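You operate a simulated robot arm through the tools that you are given. There is no shell and no other tool.

The job below is to be done with a simulated two-armed robot. You get a single attempt, and the scene is never put back.

JOB
Bend the beige temple's end to the 20 line at the pink card's heat.
Fine: set the warmer knob by the card, pull the hood out till the spot is red, push it back, pull the lever, then turn the knob off; leave the lever holding the end.
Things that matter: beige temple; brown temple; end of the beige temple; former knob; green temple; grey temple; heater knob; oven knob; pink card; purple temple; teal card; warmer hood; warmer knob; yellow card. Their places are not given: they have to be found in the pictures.

The check looks at the end state, three seconds after you hand in, the way a careful person would. Anything else that was tipped, shoved, dropped, spilled or broken makes it a failure.

ROBOT AND FRAMES
Two 7-joint arms with two-finger grippers on one trunk that stands fixed in place. Base frame: the origin is at the foot of the trunk, x ahead of it, y to its left, z up. Units: mm, degrees, N and s.
The left shoulder is at [60, 123, 970], the right one opposite. With the tool pointing down near the work surface each hand reaches from about 320 to 780 mm from the base axis, measured 20 degrees to its own side. Payload 1.47 kg a hand.
The tool frame of a hand sits at the grasp point between the pads (the TCP): z along the fingers, y along the line on which they close. The tips reach 16 mm beyond it. The gripper opens to 87 mm; its body begins 55 mm behind the TCP.
Orientation is that of the tool frame in the base frame, as a unit quaternion [x, y, z, w]. With the fingers straight down and closing along the base's y, the tool's x points along the base's -x, its y along +y and its z along -z.

CONTROLS
- The arms move only by the tool step_arm. It takes "left_moves", "right_moves" or both (then of equal length, played together; a hand with none holds still); each is a list of rows, each an object (a shift or turn left out is 0, a gripper value left out holds the last) with "xyz": the shift along the tool's x, y, z in mm, a list of three; "delta_rot": the turn, a rotation vector about the tool's x, y, z in degrees, a list of three; "jaw": the finger opening in mm, from 0 to 87. In form: [{"xyz": [dx, dy, dz], "delta_rot": [wx, wy, wz], "jaw": jaw}, ...]. A call has 1 to 20 rows; each row is the pose to reach, as a shift and turn from the pose commanded when the call began, along the tool's axes at that moment. A row lasts 0.2 s, in which the tool goes at most 50 mm and 8.6 degrees; a call with a longer step from one row to the next is refused whole, and so is a gripper value outside its range. A pose out of reach is approached as far as the arm can. The call stops where the force on the tool passes 40 N (or 10 N more than at its start, if that is more) or the arm is blocked; 0.2 s more then pass. The fingers move at their own pace (about 153 mm/s each) and stop on an object; they squeeze with about 22 N. The grip force told is the motor's: it shows also when the fingers shut on nothing. Time passes only in rows, and 0.2 s behind the last, so rows that repeat a pose let the fingers close. The reply holds the time, the measured pose of the TCP, the force on the tool along the base axes, the opening and the grip force, in the units named above and with some noise, with the torque about the TCP (base axes, N m) and any sound that the robot's microphone picked up.
- Cameras (640 x 400 px; columns grow to the right, rows downward): "scene" is now at [90.7, -21.6, 1529.7]; the picture's right is [-0.27, -0.96, 0.00], its down [-0.66, 0.19, -0.72] and it looks along [0.70, -0.20, -0.69] (base axes); focal length 358 px, centre (320, 200). "left" rides on the left gripper at [73, -12, -90] in its tool frame; the picture's right is [0.16, 0.99, 0.00], its down [-0.72, 0.12, -0.68] and it looks along [-0.67, 0.11, 0.73] (tool axes); focal length 247 px, centre (320, 200). "right" rides on the right gripper at [73, 12, -90] in its tool frame; the picture's right is [-0.16, 0.99, 0.00], its down [-0.72, -0.12, -0.68] and it looks along [-0.67, -0.11, 0.73] (tool axes); focal length 247 px, centre (320, 200).
- grab_frame(camera): a new picture of that camera. The clock stands still meanwhile.
- slide_trunk(by): moves the trunk up (or, below 0, down) by that many mm; the arms and the scene camera ride with it, the base frame stays. It gives what a move gives, with no picture.
- aim_head(pan, tilt): turns the head with the scene camera to pan (to the left, within 120 degrees either way) and tilt (down, from -29 to 69), counted from straight ahead of the robot. It gives what a move gives.
- measure_at(camera, pixels): for up to 12 pixels [column, row] of the newest picture of that camera ("zoom" is the newest enlarged one), the place [x, y, z] in the base frame of the surface seen there, good to about 3 mm. The clock stands still meanwhile.
- inspect(camera, box): a new picture of the part [left, top, right, bottom] of that camera's present view, enlarged. The clock stands still meanwhile.
- job_done(): hands the job in; it is judged then, once.

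Unless the task says otherwise, let go and move clear before handing in.

The tools are called after "Call:" as name(argument=value, ...) on one line, values as JSON. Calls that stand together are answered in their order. step_arm: Moves the arms, as the interface text tells. Its arguments: {"type":"object","properties":{"left_moves":{"type":"array"},"right_moves":{"type":"array"}},"required":[]} The other tools are called the same way: slide_trunk (by) moves the trunk up or down; aim_head (pan, tilt) turns the head that bears the scene camera; grab_frame (camera) takes a picture; measure_at (camera, pixels) gives the place of the surface under pixels of a picture; inspect (camera, box) takes an enlarged picture of a part of a camera's view; job_done () hands the job in.

At the start:

```text
clock: 0.0
left_position: [520.1, 88.5, 1204.8]
left_orientation: [0.0, 1.0, 0.0, 0.0]
left_contact_force: [0.2, 1.0, -0.2]
left_torque: [-0.01, 0.0, 0.03]
left_grip_width: 87.3
left_gripper_force: 0.0
right_position: [478.1, -357.3, 1154.3]
right_orientation: [-0.001, 1.0, 0.001, 0.0]
right_contact_force: [0.2, 0.4, 0.1]
right_torque: [-0.02, 0.01, 0.01]
right_grip_width: 87.1
right_gripper_force: 0.1
trunk travel left (down, up): [-125.0, 105.0]
head pan, tilt (commanded): [-15.7, 43.6]
```

scene: 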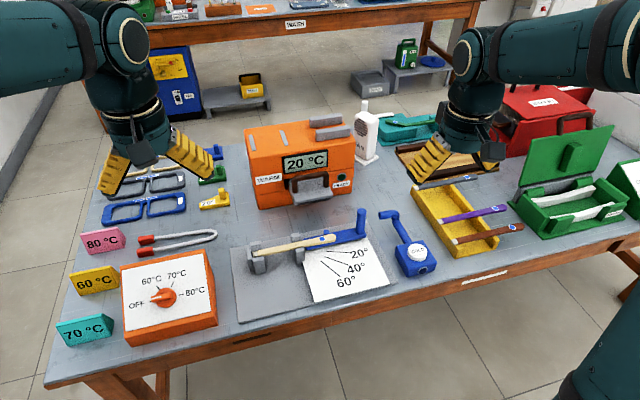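
right: 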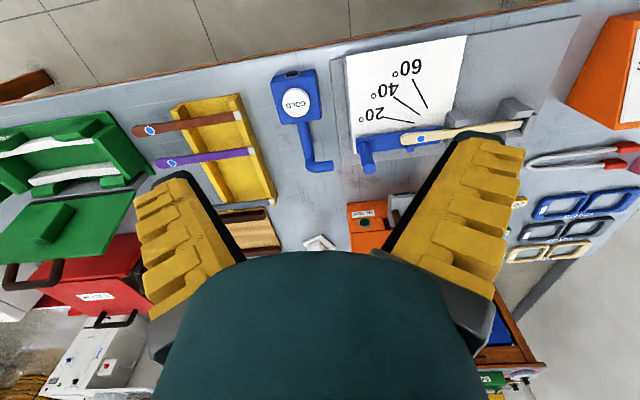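
left: 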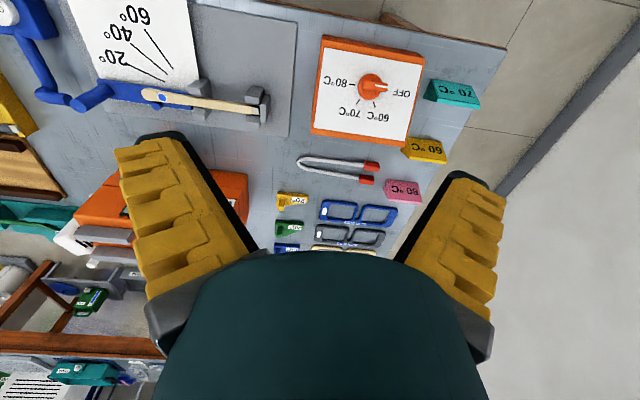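

The scene shows the pink card (100,241) reading 80 °C, a dial with a knob at (163,296), a beige strip on a fixture with a 20/40/60 board, and a blue "COLD" gadget at (415,250). I'll look closer at the parts before moving anything.

Call:
inspect(camera="scene", box=[220, 180, 460, 330])

Call:
inspect(camera="scene", box=[40, 200, 240, 360])

Call:
inspect(camera="scene", box=[230, 90, 390, 220])

Call:
inspect(camera="left", box=[0, 0, 320, 200])

Call:
inspect(camera="right", box=[240, 30, 560, 230])

```text
2.67 times, centred on (340, 255) of scene
```

zoom: 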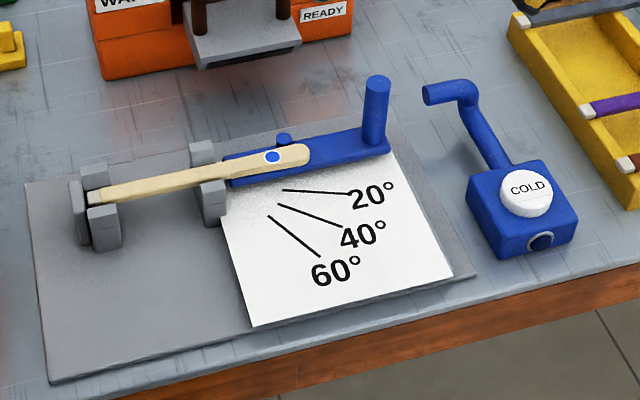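

```text
2.50 times, centred on (140, 280) of scene
```

zoom: 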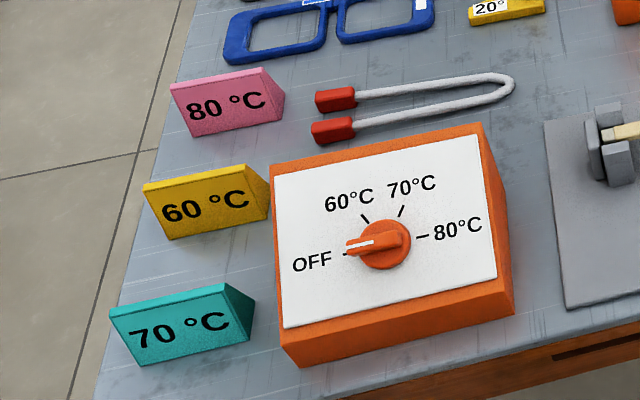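

```text
3.08 times, centred on (310, 155) of scene
```

zoom: 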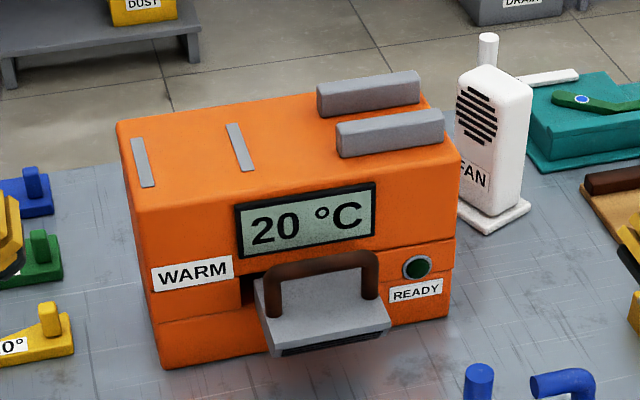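

```text
2.00 times, centred on (160, 100) of left
```

zoom: 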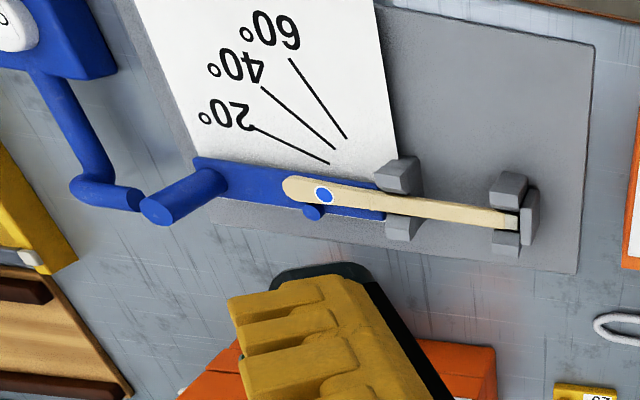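

```text
2.00 times, centred on (400, 130) of right
```

zoom: 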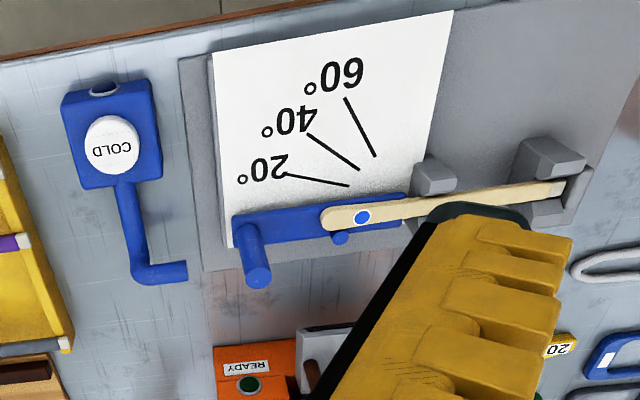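

The WARM box has a grey hood with a brown handle; the blue dot on the beige temple's end is the heat spot, and the blue bar with a post is the lever. I'll check the other items (red box, white box, FAN) to be sure which knob is which.

Call:
inspect(camera="scene", box=[380, 70, 640, 280])

Call:
inspect(camera="scene", box=[80, 130, 260, 260])

Call:
inspect(camera="right", box=[0, 100, 320, 400])

Call:
inspect(camera="scene", box=[120, 0, 480, 120])

```text
1.90 times, centred on (510, 175) of scene
```

zoom: 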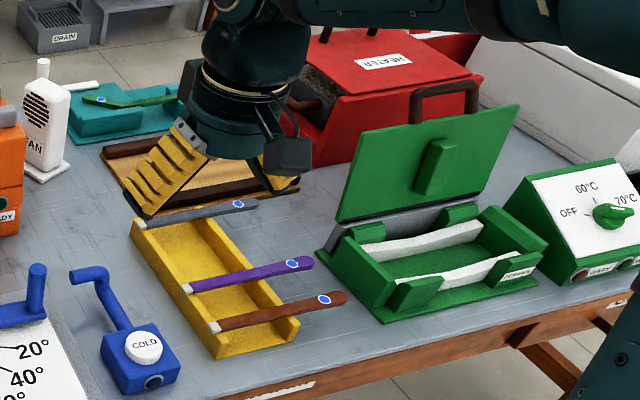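

```text
3.08 times, centred on (170, 195) of scene
```

zoom: 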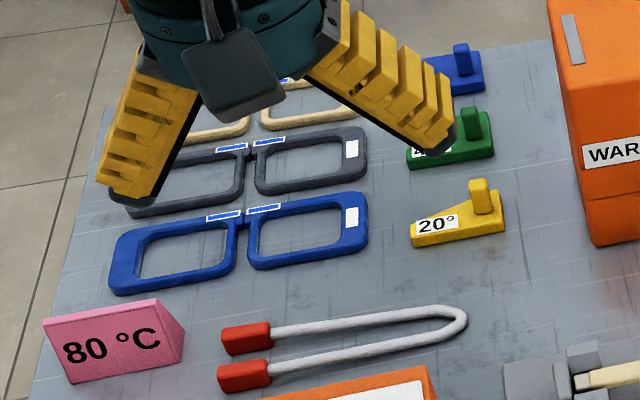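

```text
1.33 times, centred on (160, 250) of right
```

zoom: 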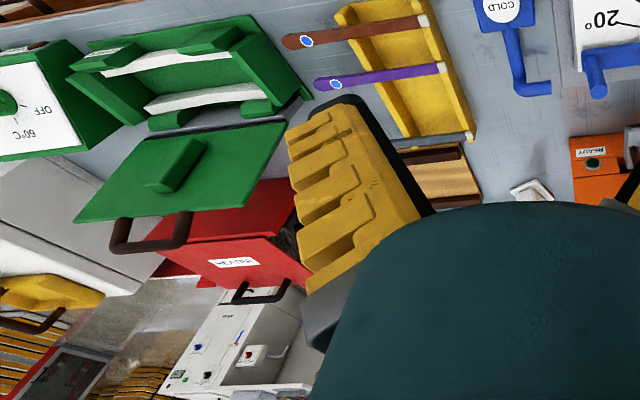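

```text
1.78 times, centred on (300, 60) of scene
```

zoom: 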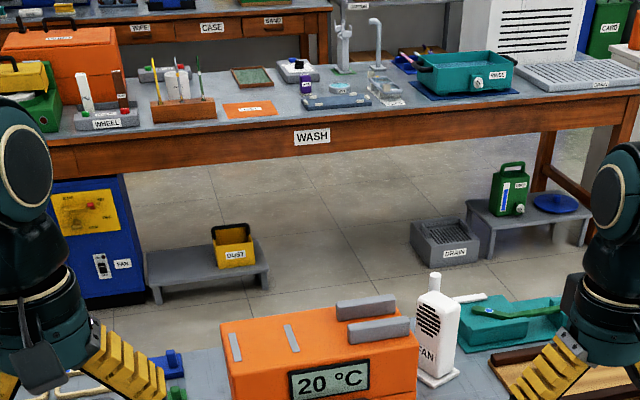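

Only the orange dial matches the orange WARM box (green dial belongs to the green former). Now I'll measure the dial, hood handle, temple end and lever post.

Call:
grab_frame(camera="scene")

Call:
measure_at(camera="scene", pixels=[[163, 296], [153, 297], [174, 295], [145, 301], [157, 286], [170, 282], [178, 295], [125, 290], [205, 255], [216, 310], [133, 341], [128, 268]])

Call:
measure_at(camera="scene", pixels=[[310, 178], [300, 183], [322, 181], [310, 192], [310, 200], [293, 193], [327, 194], [335, 185], [247, 175], [260, 208], [350, 200], [300, 140]])

Call:
measure_at(camera="scene", pixels=[[361, 212], [361, 222], [361, 232], [330, 238], [322, 239], [300, 244], [280, 249], [375, 250], [350, 252], [357, 268], [347, 283], [342, 238]])

```text
taken
```

scene: 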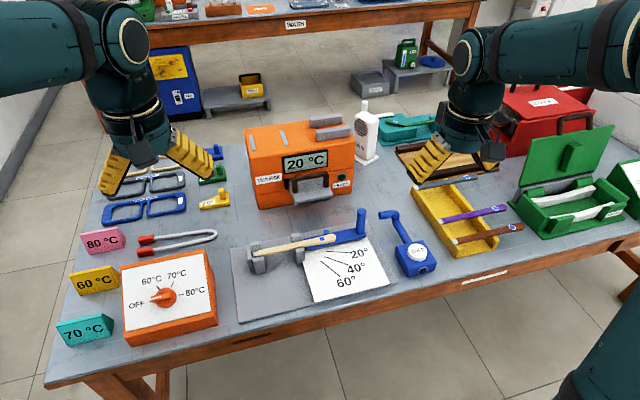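

```text
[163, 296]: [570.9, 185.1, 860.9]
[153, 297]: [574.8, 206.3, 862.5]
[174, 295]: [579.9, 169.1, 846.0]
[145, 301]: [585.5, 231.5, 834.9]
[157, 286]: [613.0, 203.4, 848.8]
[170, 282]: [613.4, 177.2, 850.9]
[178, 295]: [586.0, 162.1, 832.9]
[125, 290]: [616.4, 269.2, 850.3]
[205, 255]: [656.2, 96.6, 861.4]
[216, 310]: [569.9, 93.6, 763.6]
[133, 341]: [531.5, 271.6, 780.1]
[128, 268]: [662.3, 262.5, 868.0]
```

```text
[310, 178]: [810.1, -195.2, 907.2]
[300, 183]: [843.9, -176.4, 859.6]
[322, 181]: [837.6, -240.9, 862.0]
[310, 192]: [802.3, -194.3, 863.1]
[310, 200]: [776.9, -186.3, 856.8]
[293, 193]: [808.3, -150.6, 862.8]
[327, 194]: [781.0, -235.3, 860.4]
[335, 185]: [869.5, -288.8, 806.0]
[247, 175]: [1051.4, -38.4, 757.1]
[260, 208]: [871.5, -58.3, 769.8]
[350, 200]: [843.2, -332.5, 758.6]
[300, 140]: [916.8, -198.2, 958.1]
```

```text
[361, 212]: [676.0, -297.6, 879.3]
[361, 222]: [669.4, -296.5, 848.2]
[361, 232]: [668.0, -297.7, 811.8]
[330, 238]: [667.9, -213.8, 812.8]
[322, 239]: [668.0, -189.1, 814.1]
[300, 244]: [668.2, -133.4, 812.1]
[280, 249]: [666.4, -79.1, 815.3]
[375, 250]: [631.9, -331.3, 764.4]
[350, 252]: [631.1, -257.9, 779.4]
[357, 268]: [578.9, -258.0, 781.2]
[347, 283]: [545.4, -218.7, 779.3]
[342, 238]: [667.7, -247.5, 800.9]
```

I'll take a tight zoom on the dial and on the bending fixture so I can measure tick angles and the lever pivot accurately.

Call:
inspect(camera="scene", box=[134, 272, 198, 312])

Call:
measure_at(camera="zoom", pixels=[[160, 295], [230, 160], [385, 120], [470, 230], [195, 260], [320, 245], [260, 250], [380, 245], [330, 320], [330, 290], [420, 330], [250, 330]])

```text
10.00 times, centred on (166, 292) of scene
```

zoom: 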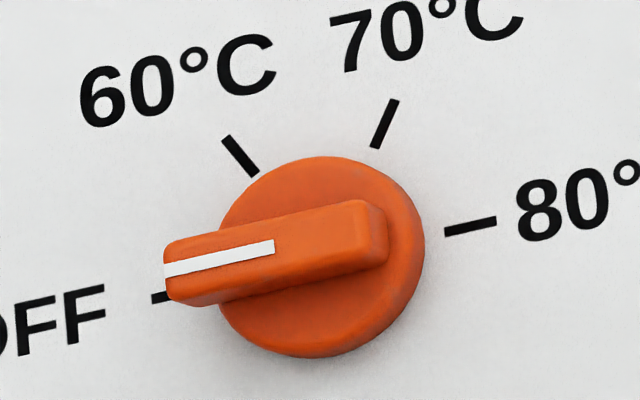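

```text
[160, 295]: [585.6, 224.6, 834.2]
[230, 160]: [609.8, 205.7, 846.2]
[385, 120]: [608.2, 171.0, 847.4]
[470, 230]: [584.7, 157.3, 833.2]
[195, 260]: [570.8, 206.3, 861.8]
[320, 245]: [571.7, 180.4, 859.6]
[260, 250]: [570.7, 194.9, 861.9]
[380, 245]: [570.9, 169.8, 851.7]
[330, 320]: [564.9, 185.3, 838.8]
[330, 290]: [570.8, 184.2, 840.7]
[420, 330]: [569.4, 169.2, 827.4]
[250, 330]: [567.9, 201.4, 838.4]
```

The dial ticks sit at OFF 0°, 60 at 60°, 70 at 120°, 80 at 180° (clockwise) around about (585,188,834). I'll check the panel slope, and measure the fixture and hood in zooms.

Call:
inspect(camera="scene", box=[110, 240, 230, 360])

Call:
measure_at(camera="zoom", pixels=[[150, 120], [400, 60], [150, 160], [420, 120], [160, 210], [430, 180], [170, 250], [430, 230], [300, 240], [300, 60], [180, 290], [440, 250]])

Call:
inspect(camera="scene", box=[264, 150, 360, 210])

Call:
measure_at(camera="zoom", pixels=[[310, 170], [250, 185], [360, 165], [250, 210], [385, 200], [230, 260], [430, 280], [250, 310], [340, 290], [320, 230], [470, 200], [80, 200]])

```text
3.33 times, centred on (170, 300) of scene
```

zoom: 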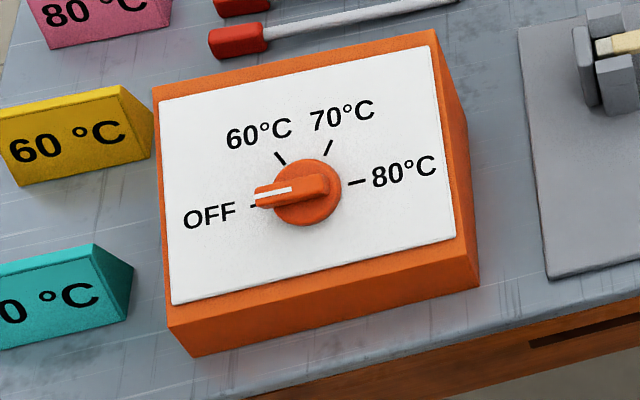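

```text
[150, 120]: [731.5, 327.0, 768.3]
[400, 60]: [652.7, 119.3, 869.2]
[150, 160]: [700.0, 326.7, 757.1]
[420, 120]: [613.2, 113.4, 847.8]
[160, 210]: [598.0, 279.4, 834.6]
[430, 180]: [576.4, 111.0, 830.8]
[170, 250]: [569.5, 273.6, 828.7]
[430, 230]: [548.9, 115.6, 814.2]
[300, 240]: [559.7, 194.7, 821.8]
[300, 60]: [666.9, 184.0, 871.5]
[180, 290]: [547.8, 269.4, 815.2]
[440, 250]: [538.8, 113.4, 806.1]
```

```text
6.67 times, centred on (312, 180) of scene
```

zoom: 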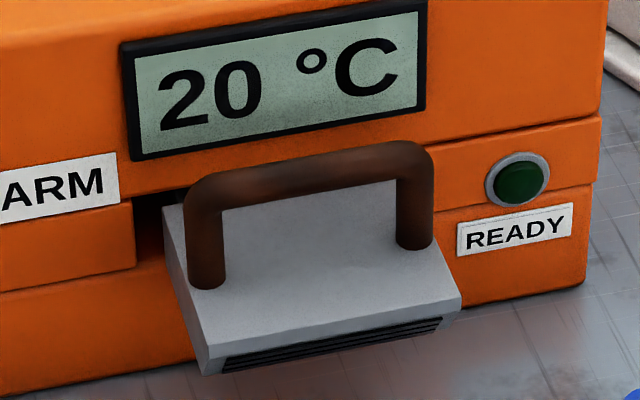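

```text
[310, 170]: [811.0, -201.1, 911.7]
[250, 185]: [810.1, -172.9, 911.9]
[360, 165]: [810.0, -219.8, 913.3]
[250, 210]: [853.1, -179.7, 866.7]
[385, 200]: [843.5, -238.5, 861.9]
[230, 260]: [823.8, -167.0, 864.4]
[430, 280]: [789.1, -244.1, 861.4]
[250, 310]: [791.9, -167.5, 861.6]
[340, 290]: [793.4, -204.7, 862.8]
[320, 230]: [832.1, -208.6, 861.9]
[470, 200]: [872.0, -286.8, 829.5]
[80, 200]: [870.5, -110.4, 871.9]
```

The panel slope is about 27°, with the knob bar top near (571,190,861) and the hood handle bar near (811,-200,912). I'll bring the left hand over the dial, yawed -90° so the fingers can straddle the knob bar.

Call:
step_arm(left_moves=[{"xyz": [-0.9, 9, 18.6], "delta_rot": [0, 0, -8.2], "jaw": 60}, {"xyz": [-1.8, 18, 37.2], "delta_rot": [0, 0, -16.4]}, {"xyz": [-2.7, 27, 55.9], "delta_rot": [0, 0, -24.5]}, {"xyz": [-3.6, 36, 74.5], "delta_rot": [0, 0, -32.7]}, {"xyz": [-4.5, 45, 93], "delta_rot": [0, 0, -40.9]}, {"xyz": [-5.5, 54, 111.7], "delta_rot": [0, 0, -49.1]}, {"xyz": [-6.4, 63, 130.3], "delta_rot": [0, 0, -57.3]}, {"xyz": [-7.3, 72.4, 149], "delta_rot": [0, 0, -65.5]}, {"xyz": [-8.2, 81.4, 167.6], "delta_rot": [0, 0, -73.6]}, {"xyz": [-9.1, 90.5, 186.2], "delta_rot": [0, 0, -81.8]}, {"xyz": [-10, 99.5, 204.8], "delta_rot": [0, 0, -90]}, {"xyz": [-10, 99.5, 204.8], "delta_rot": [0, 0, -90]}])

```text
clock: 2.6
left_position: [529.7, 187.9, 999.5]
left_orientation: [0.708, -0.706, 0.001, 0.0]
left_contact_force: [0.3, 0.8, 0.1]
left_torque: [0.01, -0.01, -0.02]
left_grip_width: 64.7
left_gripper_force: 3.6
right_position: [477.9, -358.3, 1154.2]
right_orientation: [0.001, 1.0, 0.0, 0.0]
right_contact_force: [-0.3, -0.8, -0.5]
right_torque: [-0.02, -0.02, -0.01]
right_grip_width: 87.0
right_gripper_force: 0.2
trunk travel left (down, up): [-125.0, 105.0]
head pan, tilt (commanded): [-15.7, 43.6]
```

The left hand reached (530,188,1000), yawed as planned. Next I'll tilt it 27° to match the panel and drop to a pre-grasp pose 90 mm off the panel.

Call:
step_arm(left_moves=[{"xyz": [-0.1, -3.6, 21.2], "delta_rot": [6.75, 0, 0]}, {"xyz": [-0.3, -7.2, 42.4], "delta_rot": [13.5, 0, 0]}, {"xyz": [-0.4, -10.8, 63.6], "delta_rot": [20.25, 0, 0]}, {"xyz": [-0.5, -14.3, 84.8], "delta_rot": [27, 0, 0]}, {"xyz": [-0.5, -14.3, 84.8], "delta_rot": [27, 0, 0]}])

Call:
grab_frame(camera="left")

Call:
grab_frame(camera="scene")

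```text
clock: 3.8
left_position: [544.4, 188.3, 914.7]
left_orientation: [-0.687, 0.688, -0.165, 0.165]
left_contact_force: [-0.2, 0.0, -0.1]
left_torque: [-0.02, -0.01, 0.0]
left_grip_width: 64.8
left_gripper_force: 3.7
right_position: [477.7, -358.9, 1154.4]
right_orientation: [0.0, 1.0, 0.0, 0.0]
right_contact_force: [0.1, -0.4, -0.8]
right_torque: [-0.03, 0.01, 0.01]
right_grip_width: 87.0
right_gripper_force: 0.1
trunk travel left (down, up): [-125.0, 105.0]
head pan, tilt (commanded): [-15.7, 43.6]
```

```text
taken
```

left: 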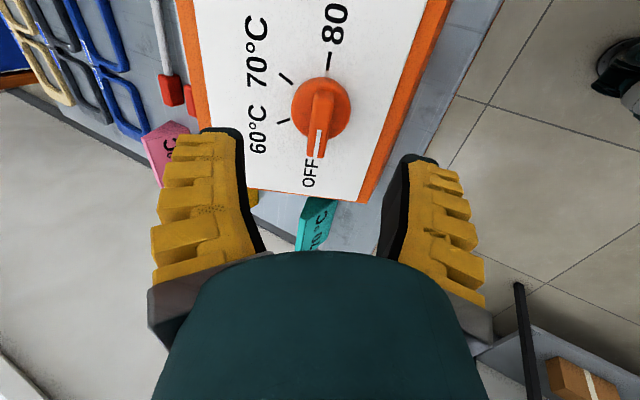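

```text
taken
```

scene: 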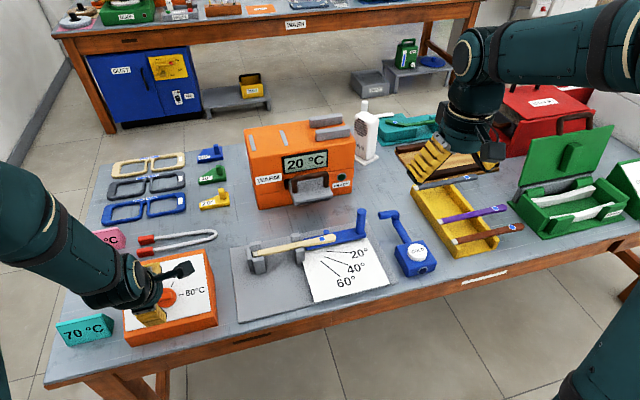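

The left camera shows the knob bar centred between the fingers, pointing to OFF at (317,160). I'll measure it from this camera before descending.

Call:
measure_at(camera="left", pixels=[[317, 150], [321, 105], [325, 90], [318, 130], [285, 122], [330, 60], [285, 77], [300, 105], [342, 105], [322, 82]])

Call:
inspect(camera="left", box=[250, 40, 390, 200])

```text
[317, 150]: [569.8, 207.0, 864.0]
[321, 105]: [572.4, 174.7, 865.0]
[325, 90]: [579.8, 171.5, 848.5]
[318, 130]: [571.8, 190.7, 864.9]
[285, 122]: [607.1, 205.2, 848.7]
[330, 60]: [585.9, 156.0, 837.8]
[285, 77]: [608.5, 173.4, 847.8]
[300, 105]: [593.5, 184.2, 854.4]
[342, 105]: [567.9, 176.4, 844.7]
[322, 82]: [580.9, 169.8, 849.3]
```

```text
2.50 times, centred on (320, 120) of left
```

zoom: 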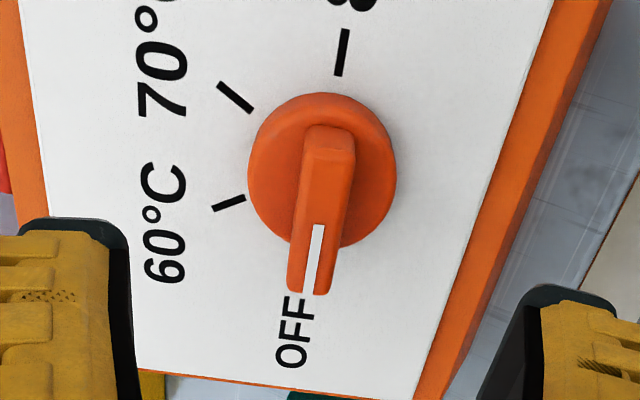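

The bar's top (about (571,190,865)) lies right on the tool axis. I'll descend 57 mm along the tool and close on the bar.

Call:
step_arm(left_moves=[{"xyz": [0, -0.2, 15]}, {"xyz": [0, -0.4, 30]}, {"xyz": [0, -0.6, 45]}, {"xyz": [0, -0.6, 57]}, {"xyz": [0, -0.6, 57]}, {"xyz": [0, -0.6, 57], "jaw": 0}, {"xyz": [0, -0.6, 57], "jaw": 0}, {"xyz": [0, -0.6, 57], "jaw": 0}])

Call:
grab_frame(camera="left")

```text
clock: 5.6
left_position: [570.2, 190.0, 865.6]
left_orientation: [-0.687, 0.688, -0.166, 0.165]
left_contact_force: [-5.3, 1.0, 8.0]
left_torque: [-0.06, 0.03, -0.01]
left_grip_width: 6.9
left_gripper_force: 29.8
right_position: [477.4, -357.5, 1153.9]
right_orientation: [0.0, 1.0, 0.0, 0.001]
right_contact_force: [-0.9, -0.1, 0.0]
right_torque: [-0.02, -0.02, -0.01]
right_grip_width: 87.1
right_gripper_force: 0.1
trunk travel left (down, up): [-125.0, 105.0]
head pan, tilt (commanded): [-15.7, 43.6]
```

```text
taken
```

left: 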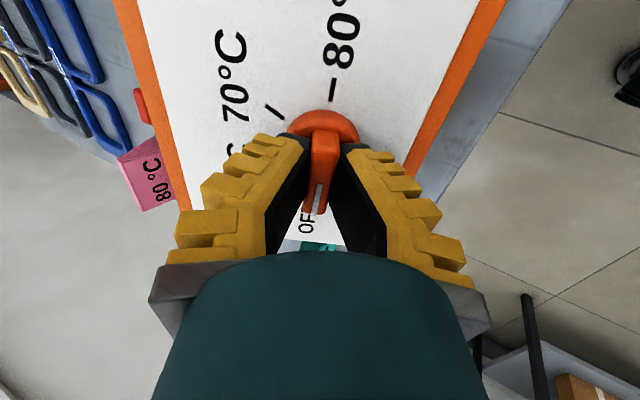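

The fingers hold the bar (width 6.9, grip 30 N), with a light 9 N press on the disc. I'll ease back 1.5 mm and turn the first 90° clockwise.

Call:
step_arm(left_moves=[{"xyz": [0, 0, -1.5]}, {"xyz": [0, 0, -1.5], "delta_rot": [0, 0, 8]}, {"xyz": [0, 0, -1.5], "delta_rot": [0, 0, 16]}, {"xyz": [0, 0, -1.5], "delta_rot": [0, 0, 24]}, {"xyz": [0, 0, -1.5], "delta_rot": [0, 0, 32]}, {"xyz": [0, 0, -1.5], "delta_rot": [0, 0, 40]}, {"xyz": [0, 0, -1.5], "delta_rot": [0, 0, 48]}, {"xyz": [0, 0, -1.5], "delta_rot": [0, 0, 56]}, {"xyz": [0, 0, -1.5], "delta_rot": [0, 0, 64]}, {"xyz": [0, 0, -1.5], "delta_rot": [0, 0, 72]}, {"xyz": [0, 0, -1.5], "delta_rot": [0, 0, 80]}, {"xyz": [0, 0, -1.5], "delta_rot": [0, 0, 88]}])

Call:
grab_frame(camera="left")

```text
clock: 8.2
left_position: [572.1, 186.6, 865.9]
left_orientation: [-0.014, 0.972, -0.004, 0.234]
left_contact_force: [10.7, -8.8, 9.8]
left_torque: [-0.1, 0.14, -0.07]
left_grip_width: 6.0
left_gripper_force: 30.0
right_position: [478.7, -359.2, 1153.3]
right_orientation: [0.0, 1.0, 0.001, 0.001]
right_contact_force: [-0.3, 0.5, 0.4]
right_torque: [0.01, -0.02, 0.0]
right_grip_width: 86.9
right_gripper_force: 0.1
trunk travel left (down, up): [-125.0, 105.0]
head pan, tilt (commanded): [-15.7, 43.6]
```

```text
taken
```

left: 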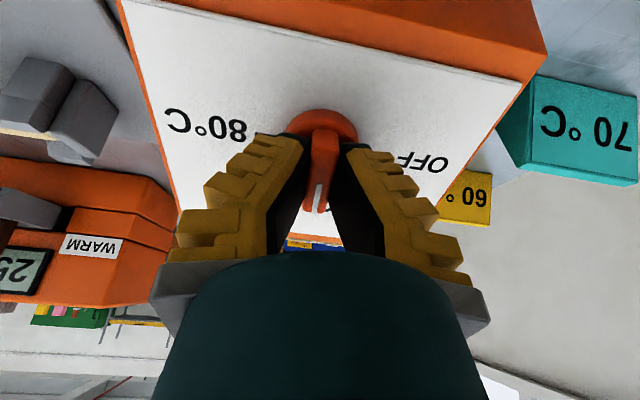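

The knob has turned with the hand (pointer now up between 60 and 70) and the display is climbing (25). I'll continue another 92° with a small recentring shift toward the knob axis.

Call:
step_arm(left_moves=[{"xyz": [-1, -1.5, 0], "delta_rot": [0, 0, 8]}, {"xyz": [-1.5, -2, 0], "delta_rot": [0, 0, 16]}, {"xyz": [-1.5, -2, 0], "delta_rot": [0, 0, 24]}, {"xyz": [-1.5, -2, 0], "delta_rot": [0, 0, 32]}, {"xyz": [-1.5, -2, 0], "delta_rot": [0, 0, 40]}, {"xyz": [-1.5, -2, 0], "delta_rot": [0, 0, 48]}, {"xyz": [-1.5, -2, 0], "delta_rot": [0, 0, 56]}, {"xyz": [-1.5, -2, 0], "delta_rot": [0, 0, 64]}, {"xyz": [-1.5, -2, 0], "delta_rot": [0, 0, 72]}, {"xyz": [-1.5, -2, 0], "delta_rot": [0, 0, 80]}, {"xyz": [-1.5, -2, 0], "delta_rot": [0, 0, 86]}, {"xyz": [-1.5, -2, 0], "delta_rot": [0, 0, 91]}])

Call:
grab_frame(camera="left")

Call:
grab_frame(camera="scene")

```text
clock: 10.8
left_position: [569.3, 186.4, 864.5]
left_orientation: [0.683, 0.692, 0.163, 0.164]
left_contact_force: [-21.8, -16.1, -9.0]
left_torque: [-0.11, 0.24, -0.03]
left_grip_width: 5.9
left_gripper_force: 30.1
right_position: [476.8, -360.0, 1154.6]
right_orientation: [0.0, 1.0, 0.001, 0.0]
right_contact_force: [0.1, -0.7, 0.5]
right_torque: [-0.04, 0.01, 0.04]
right_grip_width: 87.2
right_gripper_force: 0.0
trunk travel left (down, up): [-125.0, 105.0]
head pan, tilt (commanded): [-15.7, 43.6]
```

```text
taken
```

left: 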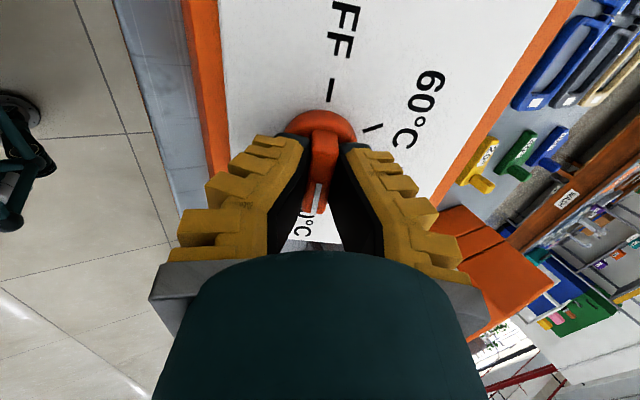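

```text
taken
```

scene: 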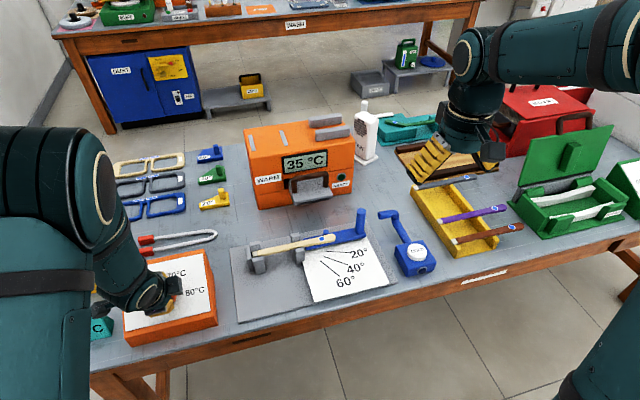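

The knob now points near 80 °C and the display climbs (35). The hand carries about 28 N of side load, so I'll relieve it, open, and back off along the tool axis to read the dial.

Call:
step_arm(left_moves=[{"xyz": [-1, -1.5, 0]}, {"xyz": [-1.5, -2, 0]}, {"xyz": [-1.5, -2, 0], "jaw": 60}, {"xyz": [-1.5, -2, 0], "jaw": 60}, {"xyz": [-1.5, -2, -15]}, {"xyz": [-1.5, -2, -40]}, {"xyz": [-1.5, -2, -75]}])

Call:
grab_frame(camera="left")

Call:
inspect(camera="left", box=[250, 40, 390, 200])

```text
clock: 12.4
left_position: [534.2, 186.6, 933.4]
left_orientation: [0.682, 0.693, 0.164, 0.166]
left_contact_force: [-0.4, 0.2, 0.5]
left_torque: [0.02, -0.01, 0.01]
left_grip_width: 64.4
left_gripper_force: 3.1
right_position: [477.7, -358.2, 1154.0]
right_orientation: [0.0, 1.0, 0.001, 0.001]
right_contact_force: [-0.6, 0.3, 0.0]
right_torque: [-0.03, -0.05, -0.01]
right_grip_width: 87.2
right_gripper_force: 0.1
trunk travel left (down, up): [-125.0, 105.0]
head pan, tilt (commanded): [-15.7, 43.6]
```

```text
taken
```

left: 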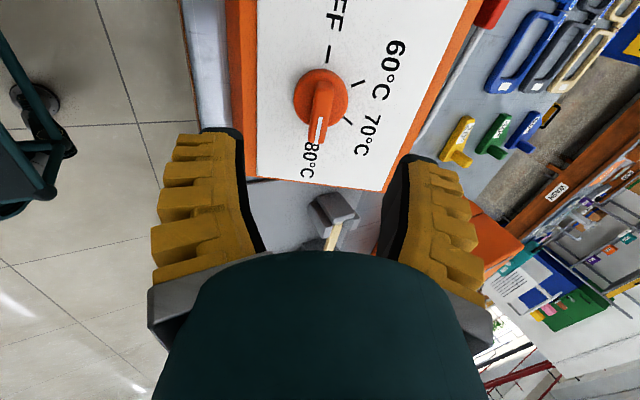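

```text
2.50 times, centred on (320, 120) of left
```

zoom: 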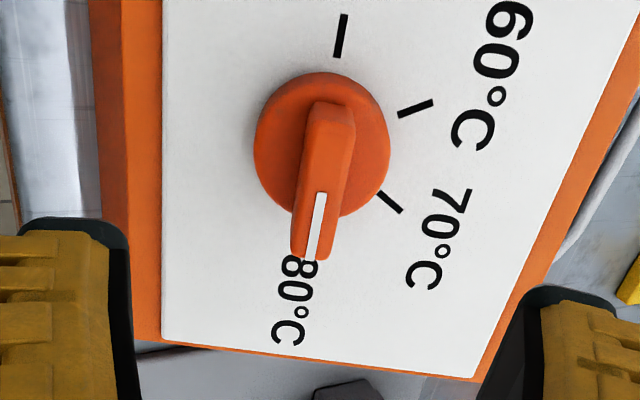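

The dial pointer is on 80 °C (zoom (318,230) over the "80°C" tick). While it heats, I'll measure the fixture: lines, lever, pin and post.

Call:
inspect(camera="scene", box=[290, 205, 386, 265])

Call:
measure_at(camera="zoom", pixels=[[200, 180], [370, 190], [190, 210], [340, 275], [165, 245], [290, 345], [175, 90], [60, 140], [440, 60], [475, 90], [120, 160], [250, 130]])

```text
6.67 times, centred on (338, 235) of scene
```

zoom: 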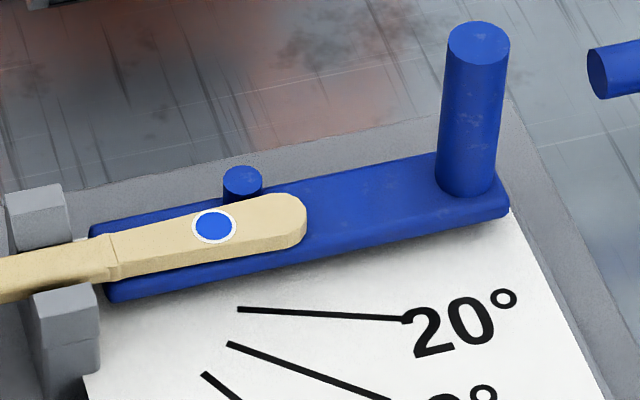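

```text
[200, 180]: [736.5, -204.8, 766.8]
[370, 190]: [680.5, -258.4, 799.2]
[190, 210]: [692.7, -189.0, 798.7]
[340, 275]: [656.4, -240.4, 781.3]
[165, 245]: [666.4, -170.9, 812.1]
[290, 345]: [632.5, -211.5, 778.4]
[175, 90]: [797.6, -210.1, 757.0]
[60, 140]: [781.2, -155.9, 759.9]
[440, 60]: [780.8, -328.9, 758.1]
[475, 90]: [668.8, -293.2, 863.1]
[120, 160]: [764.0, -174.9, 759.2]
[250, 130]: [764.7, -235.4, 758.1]
```

I need pixel picks matched to this zoom; I'll re-measure the line ends, dot, tip, pin, post and lever corners.

Call:
measure_at(camera="zoom", pixels=[[242, 309], [402, 319], [230, 344], [385, 397], [205, 374], [214, 226], [303, 210], [244, 178], [480, 40], [468, 185], [506, 198], [108, 290]])

Call:
inspect(camera="scene", box=[300, 230, 396, 290])

Call:
measure_at(camera="zoom", pixels=[[172, 143], [337, 152], [163, 178], [312, 232], [140, 210], [260, 305], [440, 30], [60, 130], [35, 70], [20, 30]])

```text
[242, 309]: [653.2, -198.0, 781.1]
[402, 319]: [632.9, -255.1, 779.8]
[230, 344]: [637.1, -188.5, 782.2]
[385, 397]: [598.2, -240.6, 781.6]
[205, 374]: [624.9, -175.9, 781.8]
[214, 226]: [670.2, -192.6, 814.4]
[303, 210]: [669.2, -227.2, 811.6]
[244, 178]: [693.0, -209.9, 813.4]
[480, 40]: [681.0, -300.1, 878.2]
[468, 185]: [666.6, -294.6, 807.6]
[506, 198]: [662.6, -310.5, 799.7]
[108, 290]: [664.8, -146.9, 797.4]
```

```text
6.67 times, centred on (348, 260) of scene
```

zoom: 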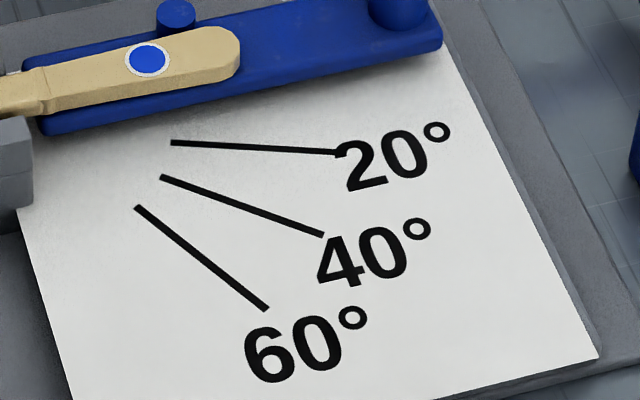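

```text
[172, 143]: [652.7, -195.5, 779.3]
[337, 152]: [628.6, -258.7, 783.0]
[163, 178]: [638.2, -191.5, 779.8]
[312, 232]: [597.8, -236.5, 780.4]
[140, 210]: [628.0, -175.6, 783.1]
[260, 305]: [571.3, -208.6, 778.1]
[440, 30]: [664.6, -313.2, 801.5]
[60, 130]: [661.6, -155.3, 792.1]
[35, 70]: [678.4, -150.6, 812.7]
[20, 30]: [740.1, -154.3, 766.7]
```

The line measurements put the lever's pivot at about (670,-150), with 20/40/60 lines at 20°/40°/60° as expected. Now I'll bring the right hand toward the hood handle, yawing -90°.

Call:
step_arm(right_moves=[{"xyz": [-14.7, 14.4, 6.7], "delta_rot": [0, 0, -8.2], "jaw": 36}, {"xyz": [-29.5, 28.7, 13.5], "delta_rot": [0, 0, -16.4]}, {"xyz": [-44.2, 43.1, 20.2], "delta_rot": [0, 0, -24.5]}, {"xyz": [-58.9, 57.5, 26.9], "delta_rot": [0, 0, -32.7]}, {"xyz": [-73.6, 71.8, 33.6], "delta_rot": [0, 0, -40.9]}, {"xyz": [-88.4, 86.2, 40.4], "delta_rot": [0, 0, -49.1]}, {"xyz": [-103, 100.5, 47.1], "delta_rot": [0, 0, -57.3]}, {"xyz": [-117.8, 115, 53.8], "delta_rot": [0, 0, -65.5]}, {"xyz": [-132.5, 129.3, 60.5], "delta_rot": [0, 0, -73.6]}, {"xyz": [-147.3, 143.6, 67.3], "delta_rot": [0, 0, -81.8]}, {"xyz": [-162, 158, 74], "delta_rot": [0, 0, -90]}, {"xyz": [-162, 158, 74], "delta_rot": [0, 0, -90]}])

Call:
grab_frame(camera="scene")

```text
clock: 15.0
left_position: [534.7, 186.8, 932.0]
left_orientation: [0.682, 0.693, 0.164, 0.166]
left_contact_force: [-0.5, 0.5, 0.0]
left_torque: [0.0, -0.03, -0.02]
left_grip_width: 64.7
left_gripper_force: 3.1
right_position: [639.4, -201.5, 1080.2]
right_orientation: [0.708, -0.707, 0.0, 0.0]
right_contact_force: [0.4, -0.2, 0.9]
right_torque: [-0.04, 0.02, 0.0]
right_grip_width: 42.3
right_gripper_force: 3.9
trunk travel left (down, up): [-125.0, 105.0]
head pan, tilt (commanded): [-15.7, 43.6]
```

```text
taken
```

scene: 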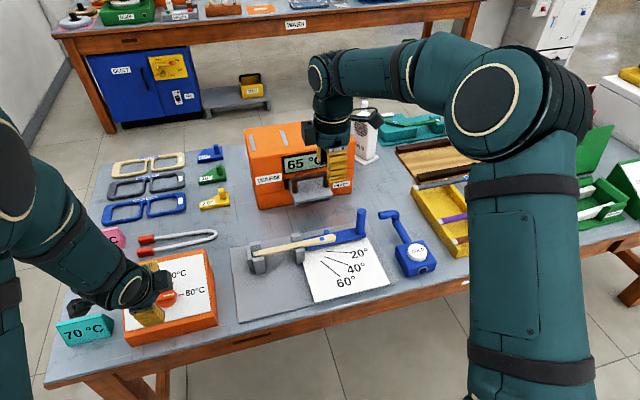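

The display reads about 65 °C and the right hand is at (639,-201,1080). I'll tilt it 40° forward to the pre-grasp in front of the hood handle.

Call:
step_arm(right_moves=[{"xyz": [-0.3, -23.7, 20.8], "delta_rot": [8, 0, 0]}, {"xyz": [-0.6, -47.4, 41.7], "delta_rot": [16, 0, 0]}, {"xyz": [-0.9, -71, 62.5], "delta_rot": [24, 0, 0]}, {"xyz": [-1.2, -95, 83.4], "delta_rot": [32, 0, 0]}, {"xyz": [-1.5, -118.6, 104.2], "delta_rot": [40, 0, 0]}, {"xyz": [-1.5, -118.6, 104.2], "delta_rot": [40, 0, 0]}])

Call:
grab_frame(camera="right")

Call:
grab_frame(camera="scene")

```text
clock: 16.4
left_position: [534.7, 186.8, 933.6]
left_orientation: [0.681, 0.694, 0.165, 0.165]
left_contact_force: [-0.3, -0.3, -0.5]
left_torque: [0.0, 0.01, 0.02]
left_grip_width: 64.6
left_gripper_force: 2.9
right_position: [757.5, -200.3, 973.4]
right_orientation: [-0.664, 0.664, -0.242, 0.243]
right_contact_force: [-0.6, 0.4, -0.2]
right_torque: [0.05, -0.01, 0.01]
right_grip_width: 42.0
right_gripper_force: 4.4
trunk travel left (down, up): [-125.0, 105.0]
head pan, tilt (commanded): [-15.7, 43.6]
```

```text
taken
```

right: 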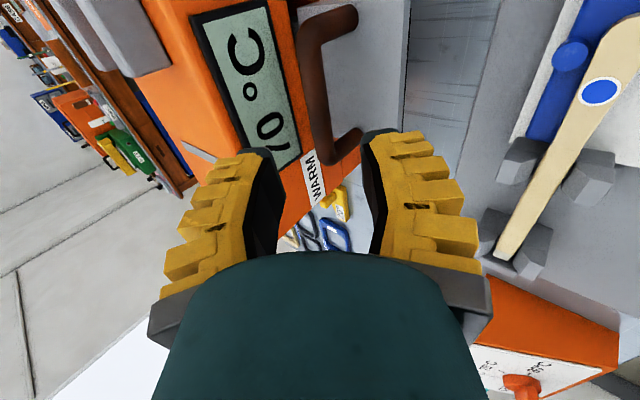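

```text
taken
```

scene: 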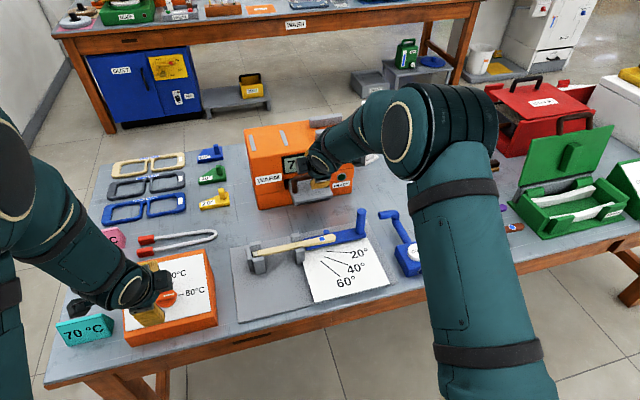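

The right camera sees the handle bar at (318,80), and even the blue spot at (600,92); display is at about 70. I'll measure the handle from this view to refine the grasp.

Call:
measure_at(camera="right", pixels=[[315, 60], [316, 90], [318, 120], [320, 35], [345, 18], [345, 145], [360, 60], [395, 60], [400, 100], [312, 90], [325, 90]])

Call:
inspect(camera="right", box=[230, 0, 430, 160])

```text
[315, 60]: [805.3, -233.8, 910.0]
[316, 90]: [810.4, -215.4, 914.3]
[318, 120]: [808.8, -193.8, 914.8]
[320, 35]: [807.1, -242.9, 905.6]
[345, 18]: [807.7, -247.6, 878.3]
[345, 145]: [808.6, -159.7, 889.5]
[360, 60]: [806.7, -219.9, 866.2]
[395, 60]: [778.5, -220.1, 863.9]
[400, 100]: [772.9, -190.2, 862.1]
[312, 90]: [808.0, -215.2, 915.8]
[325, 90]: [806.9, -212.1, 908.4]
```

```text
2.50 times, centred on (330, 80) of right
```

zoom: 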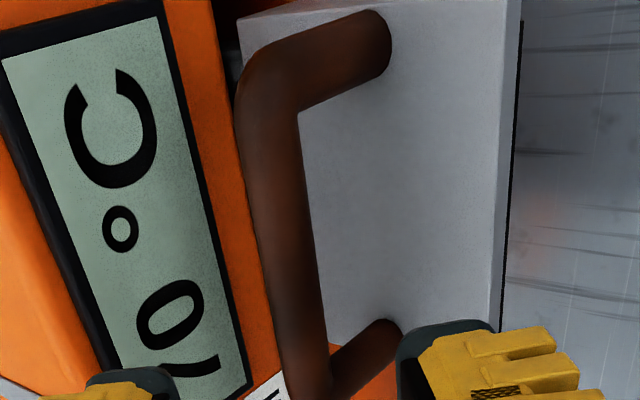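

The handle bar's centre works out to about (814,-203,908). I'll move in 87 mm along the tool and close on it.

Call:
step_arm(right_moves=[{"xyz": [1, -0.6, 20]}, {"xyz": [2, -1.2, 42]}, {"xyz": [2.7, -1.6, 62]}, {"xyz": [2.7, -1.6, 76]}, {"xyz": [2.7, -1.6, 86.8]}, {"xyz": [2.7, -1.6, 86.8], "jaw": 0}, {"xyz": [2.7, -1.6, 86.8], "jaw": 0}, {"xyz": [2.7, -1.6, 86.8], "jaw": 0}])

Call:
grab_frame(camera="right")

Call:
grab_frame(camera="scene")

```text
clock: 18.2
left_position: [535.7, 186.7, 932.4]
left_orientation: [0.682, 0.693, 0.163, 0.167]
left_contact_force: [0.0, 0.0, -0.7]
left_torque: [0.01, 0.02, -0.01]
left_grip_width: 64.5
left_gripper_force: 3.1
right_position: [815.2, -199.8, 908.2]
right_orientation: [0.665, -0.665, 0.24, -0.24]
right_contact_force: [-9.3, -0.4, -12.6]
right_torque: [-0.14, 0.05, -0.05]
right_grip_width: 10.4
right_gripper_force: 29.8
trunk travel left (down, up): [-125.0, 105.0]
head pan, tilt (commanded): [-15.7, 43.6]
```

```text
taken
```

right: 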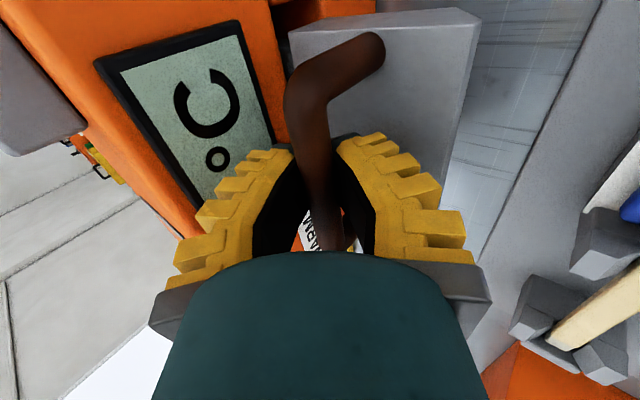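

```text
taken
```

scene: 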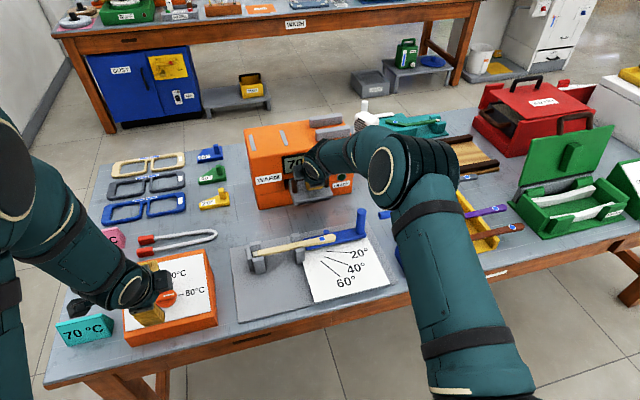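

The handle is gripped (10.4 mm, 30 N). I'll read the display and READY lamp before pulling.

Call:
inspect(camera="scene", box=[264, 140, 360, 200])

```text
6.67 times, centred on (312, 170) of scene
```

zoom: 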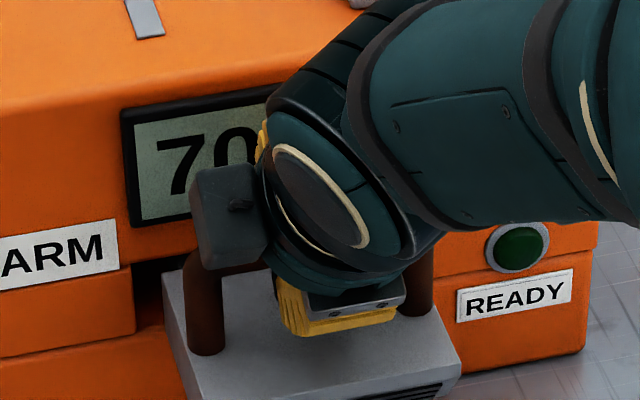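

Display reads 70 and READY is still dark. I'll hold in place for 3 s to let it come up to 80.

Call:
step_arm(right_moves=[{"xyz": [0, 0, 0]}, {"xyz": [0, 0, 0]}, {"xyz": [0, 0, 0]}, {"xyz": [0, 0, 0]}, {"xyz": [0, 0, 0]}, {"xyz": [0, 0, 0]}, {"xyz": [0, 0, 0]}, {"xyz": [0, 0, 0]}, {"xyz": [0, 0, 0]}, {"xyz": [0, 0, 0]}, {"xyz": [0, 0, 0]}, {"xyz": [0, 0, 0]}, {"xyz": [0, 0, 0]}, {"xyz": [0, 0, 0]}, {"xyz": [0, 0, 0]}])

Call:
inspect(camera="scene", box=[264, 140, 360, 200])

```text
clock: 21.4
left_position: [534.5, 185.9, 932.0]
left_orientation: [0.682, 0.693, 0.164, 0.166]
left_contact_force: [0.1, -0.3, 0.2]
left_torque: [0.05, -0.03, 0.01]
left_grip_width: 64.6
left_gripper_force: 3.5
right_position: [816.3, -201.7, 908.7]
right_orientation: [-0.665, 0.665, -0.24, 0.241]
right_contact_force: [-16.7, -3.1, -20.3]
right_torque: [0.01, 0.02, -0.01]
right_grip_width: 9.9
right_gripper_force: 30.1
trunk travel left (down, up): [-125.0, 105.0]
head pan, tilt (commanded): [-15.7, 43.6]
```

```text
6.67 times, centred on (312, 170) of scene
```

zoom: 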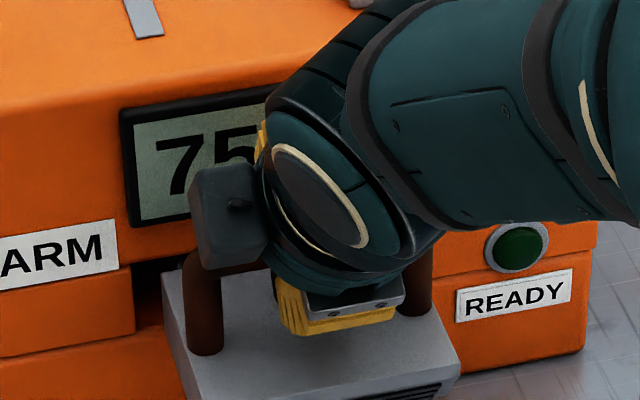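

Display is 75 and still rising; the hand bears 26 N along its closing line, so I'll shift 1.5 mm that way to relieve it while waiting.

Call:
step_arm(right_moves=[{"xyz": [0, 1, 0]}, {"xyz": [0, 1.5, 0]}, {"xyz": [0, 1.5, 0]}, {"xyz": [0, 1.5, 0]}, {"xyz": [0, 1.5, 0]}, {"xyz": [0, 1.5, 0]}, {"xyz": [0, 1.5, 0]}, {"xyz": [0, 1.5, 0]}, {"xyz": [0, 1.5, 0]}, {"xyz": [0, 1.5, 0]}, {"xyz": [0, 1.5, 0]}, {"xyz": [0, 1.5, 0]}, {"xyz": [0, 1.5, 0]}, {"xyz": [0, 1.5, 0]}, {"xyz": [0, 1.5, 0]}, {"xyz": [0, 1.5, 0]}, {"xyz": [0, 1.5, 0]}, {"xyz": [0, 1.5, 0]}, {"xyz": [0, 1.5, 0]}, {"xyz": [0, 1.5, 0]}])

Call:
inspect(camera="scene", box=[264, 140, 360, 200])

```text
clock: 25.6
left_position: [535.7, 187.1, 931.8]
left_orientation: [0.682, 0.693, 0.164, 0.166]
left_contact_force: [1.0, 0.8, 0.3]
left_torque: [-0.01, -0.01, -0.01]
left_grip_width: 64.5
left_gripper_force: 2.9
right_position: [816.9, -201.7, 907.7]
right_orientation: [0.665, -0.665, 0.241, -0.241]
right_contact_force: [-11.4, -0.3, -19.5]
right_torque: [0.02, 0.01, 0.0]
right_grip_width: 9.3
right_gripper_force: 29.5
trunk travel left (down, up): [-125.0, 105.0]
head pan, tilt (commanded): [-15.7, 43.6]
```

```text
6.67 times, centred on (312, 170) of scene
```

zoom: 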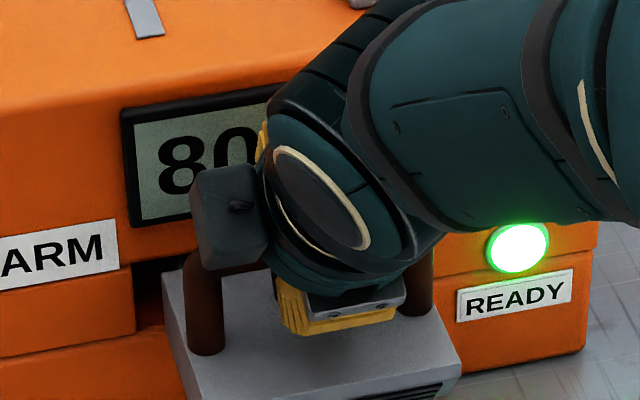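

READY is lit green and the display shows 80 °C. I'll pull the hood straight out (−x) by 100 mm and look.

Call:
step_arm(right_moves=[{"xyz": [0, 8.3, -5.6]}, {"xyz": [0, 20, -15.3]}, {"xyz": [0, 35.3, -28.2]}, {"xyz": [0, 50.6, -41]}, {"xyz": [0, 66, -53.9]}, {"xyz": [0, 77.4, -63.5]}])

Call:
grab_frame(camera="scene")

Call:
grab_frame(camera="right")

```text
clock: 27.0
left_position: [538.1, 186.9, 931.5]
left_orientation: [0.682, 0.693, 0.163, 0.166]
left_contact_force: [0.3, 0.1, -0.2]
left_torque: [0.01, -0.01, -0.03]
left_grip_width: 64.5
left_gripper_force: 3.3
right_position: [721.5, -201.3, 913.1]
right_orientation: [-0.663, 0.663, -0.245, 0.247]
right_contact_force: [43.4, -6.6, -6.2]
right_torque: [-0.12, -0.05, 0.0]
right_grip_width: 6.2
right_gripper_force: 30.4
trunk travel left (down, up): [-125.0, 105.0]
head pan, tilt (commanded): [-15.7, 43.6]
```

```text
taken
```

scene: 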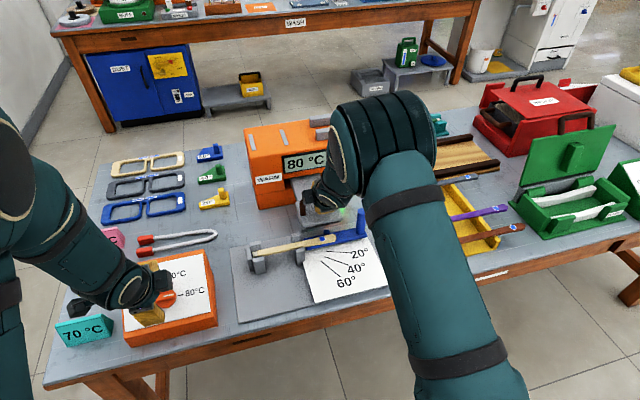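

```text
taken
```

right: 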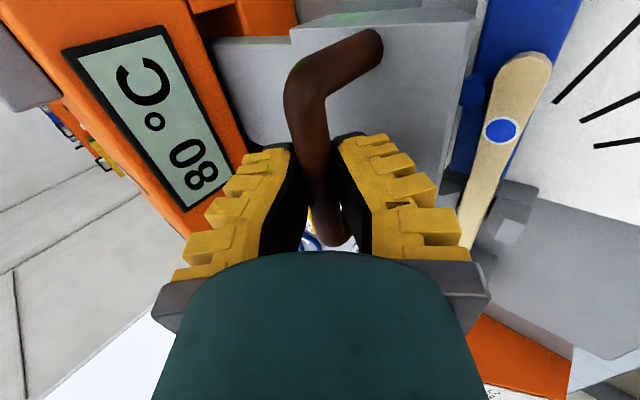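

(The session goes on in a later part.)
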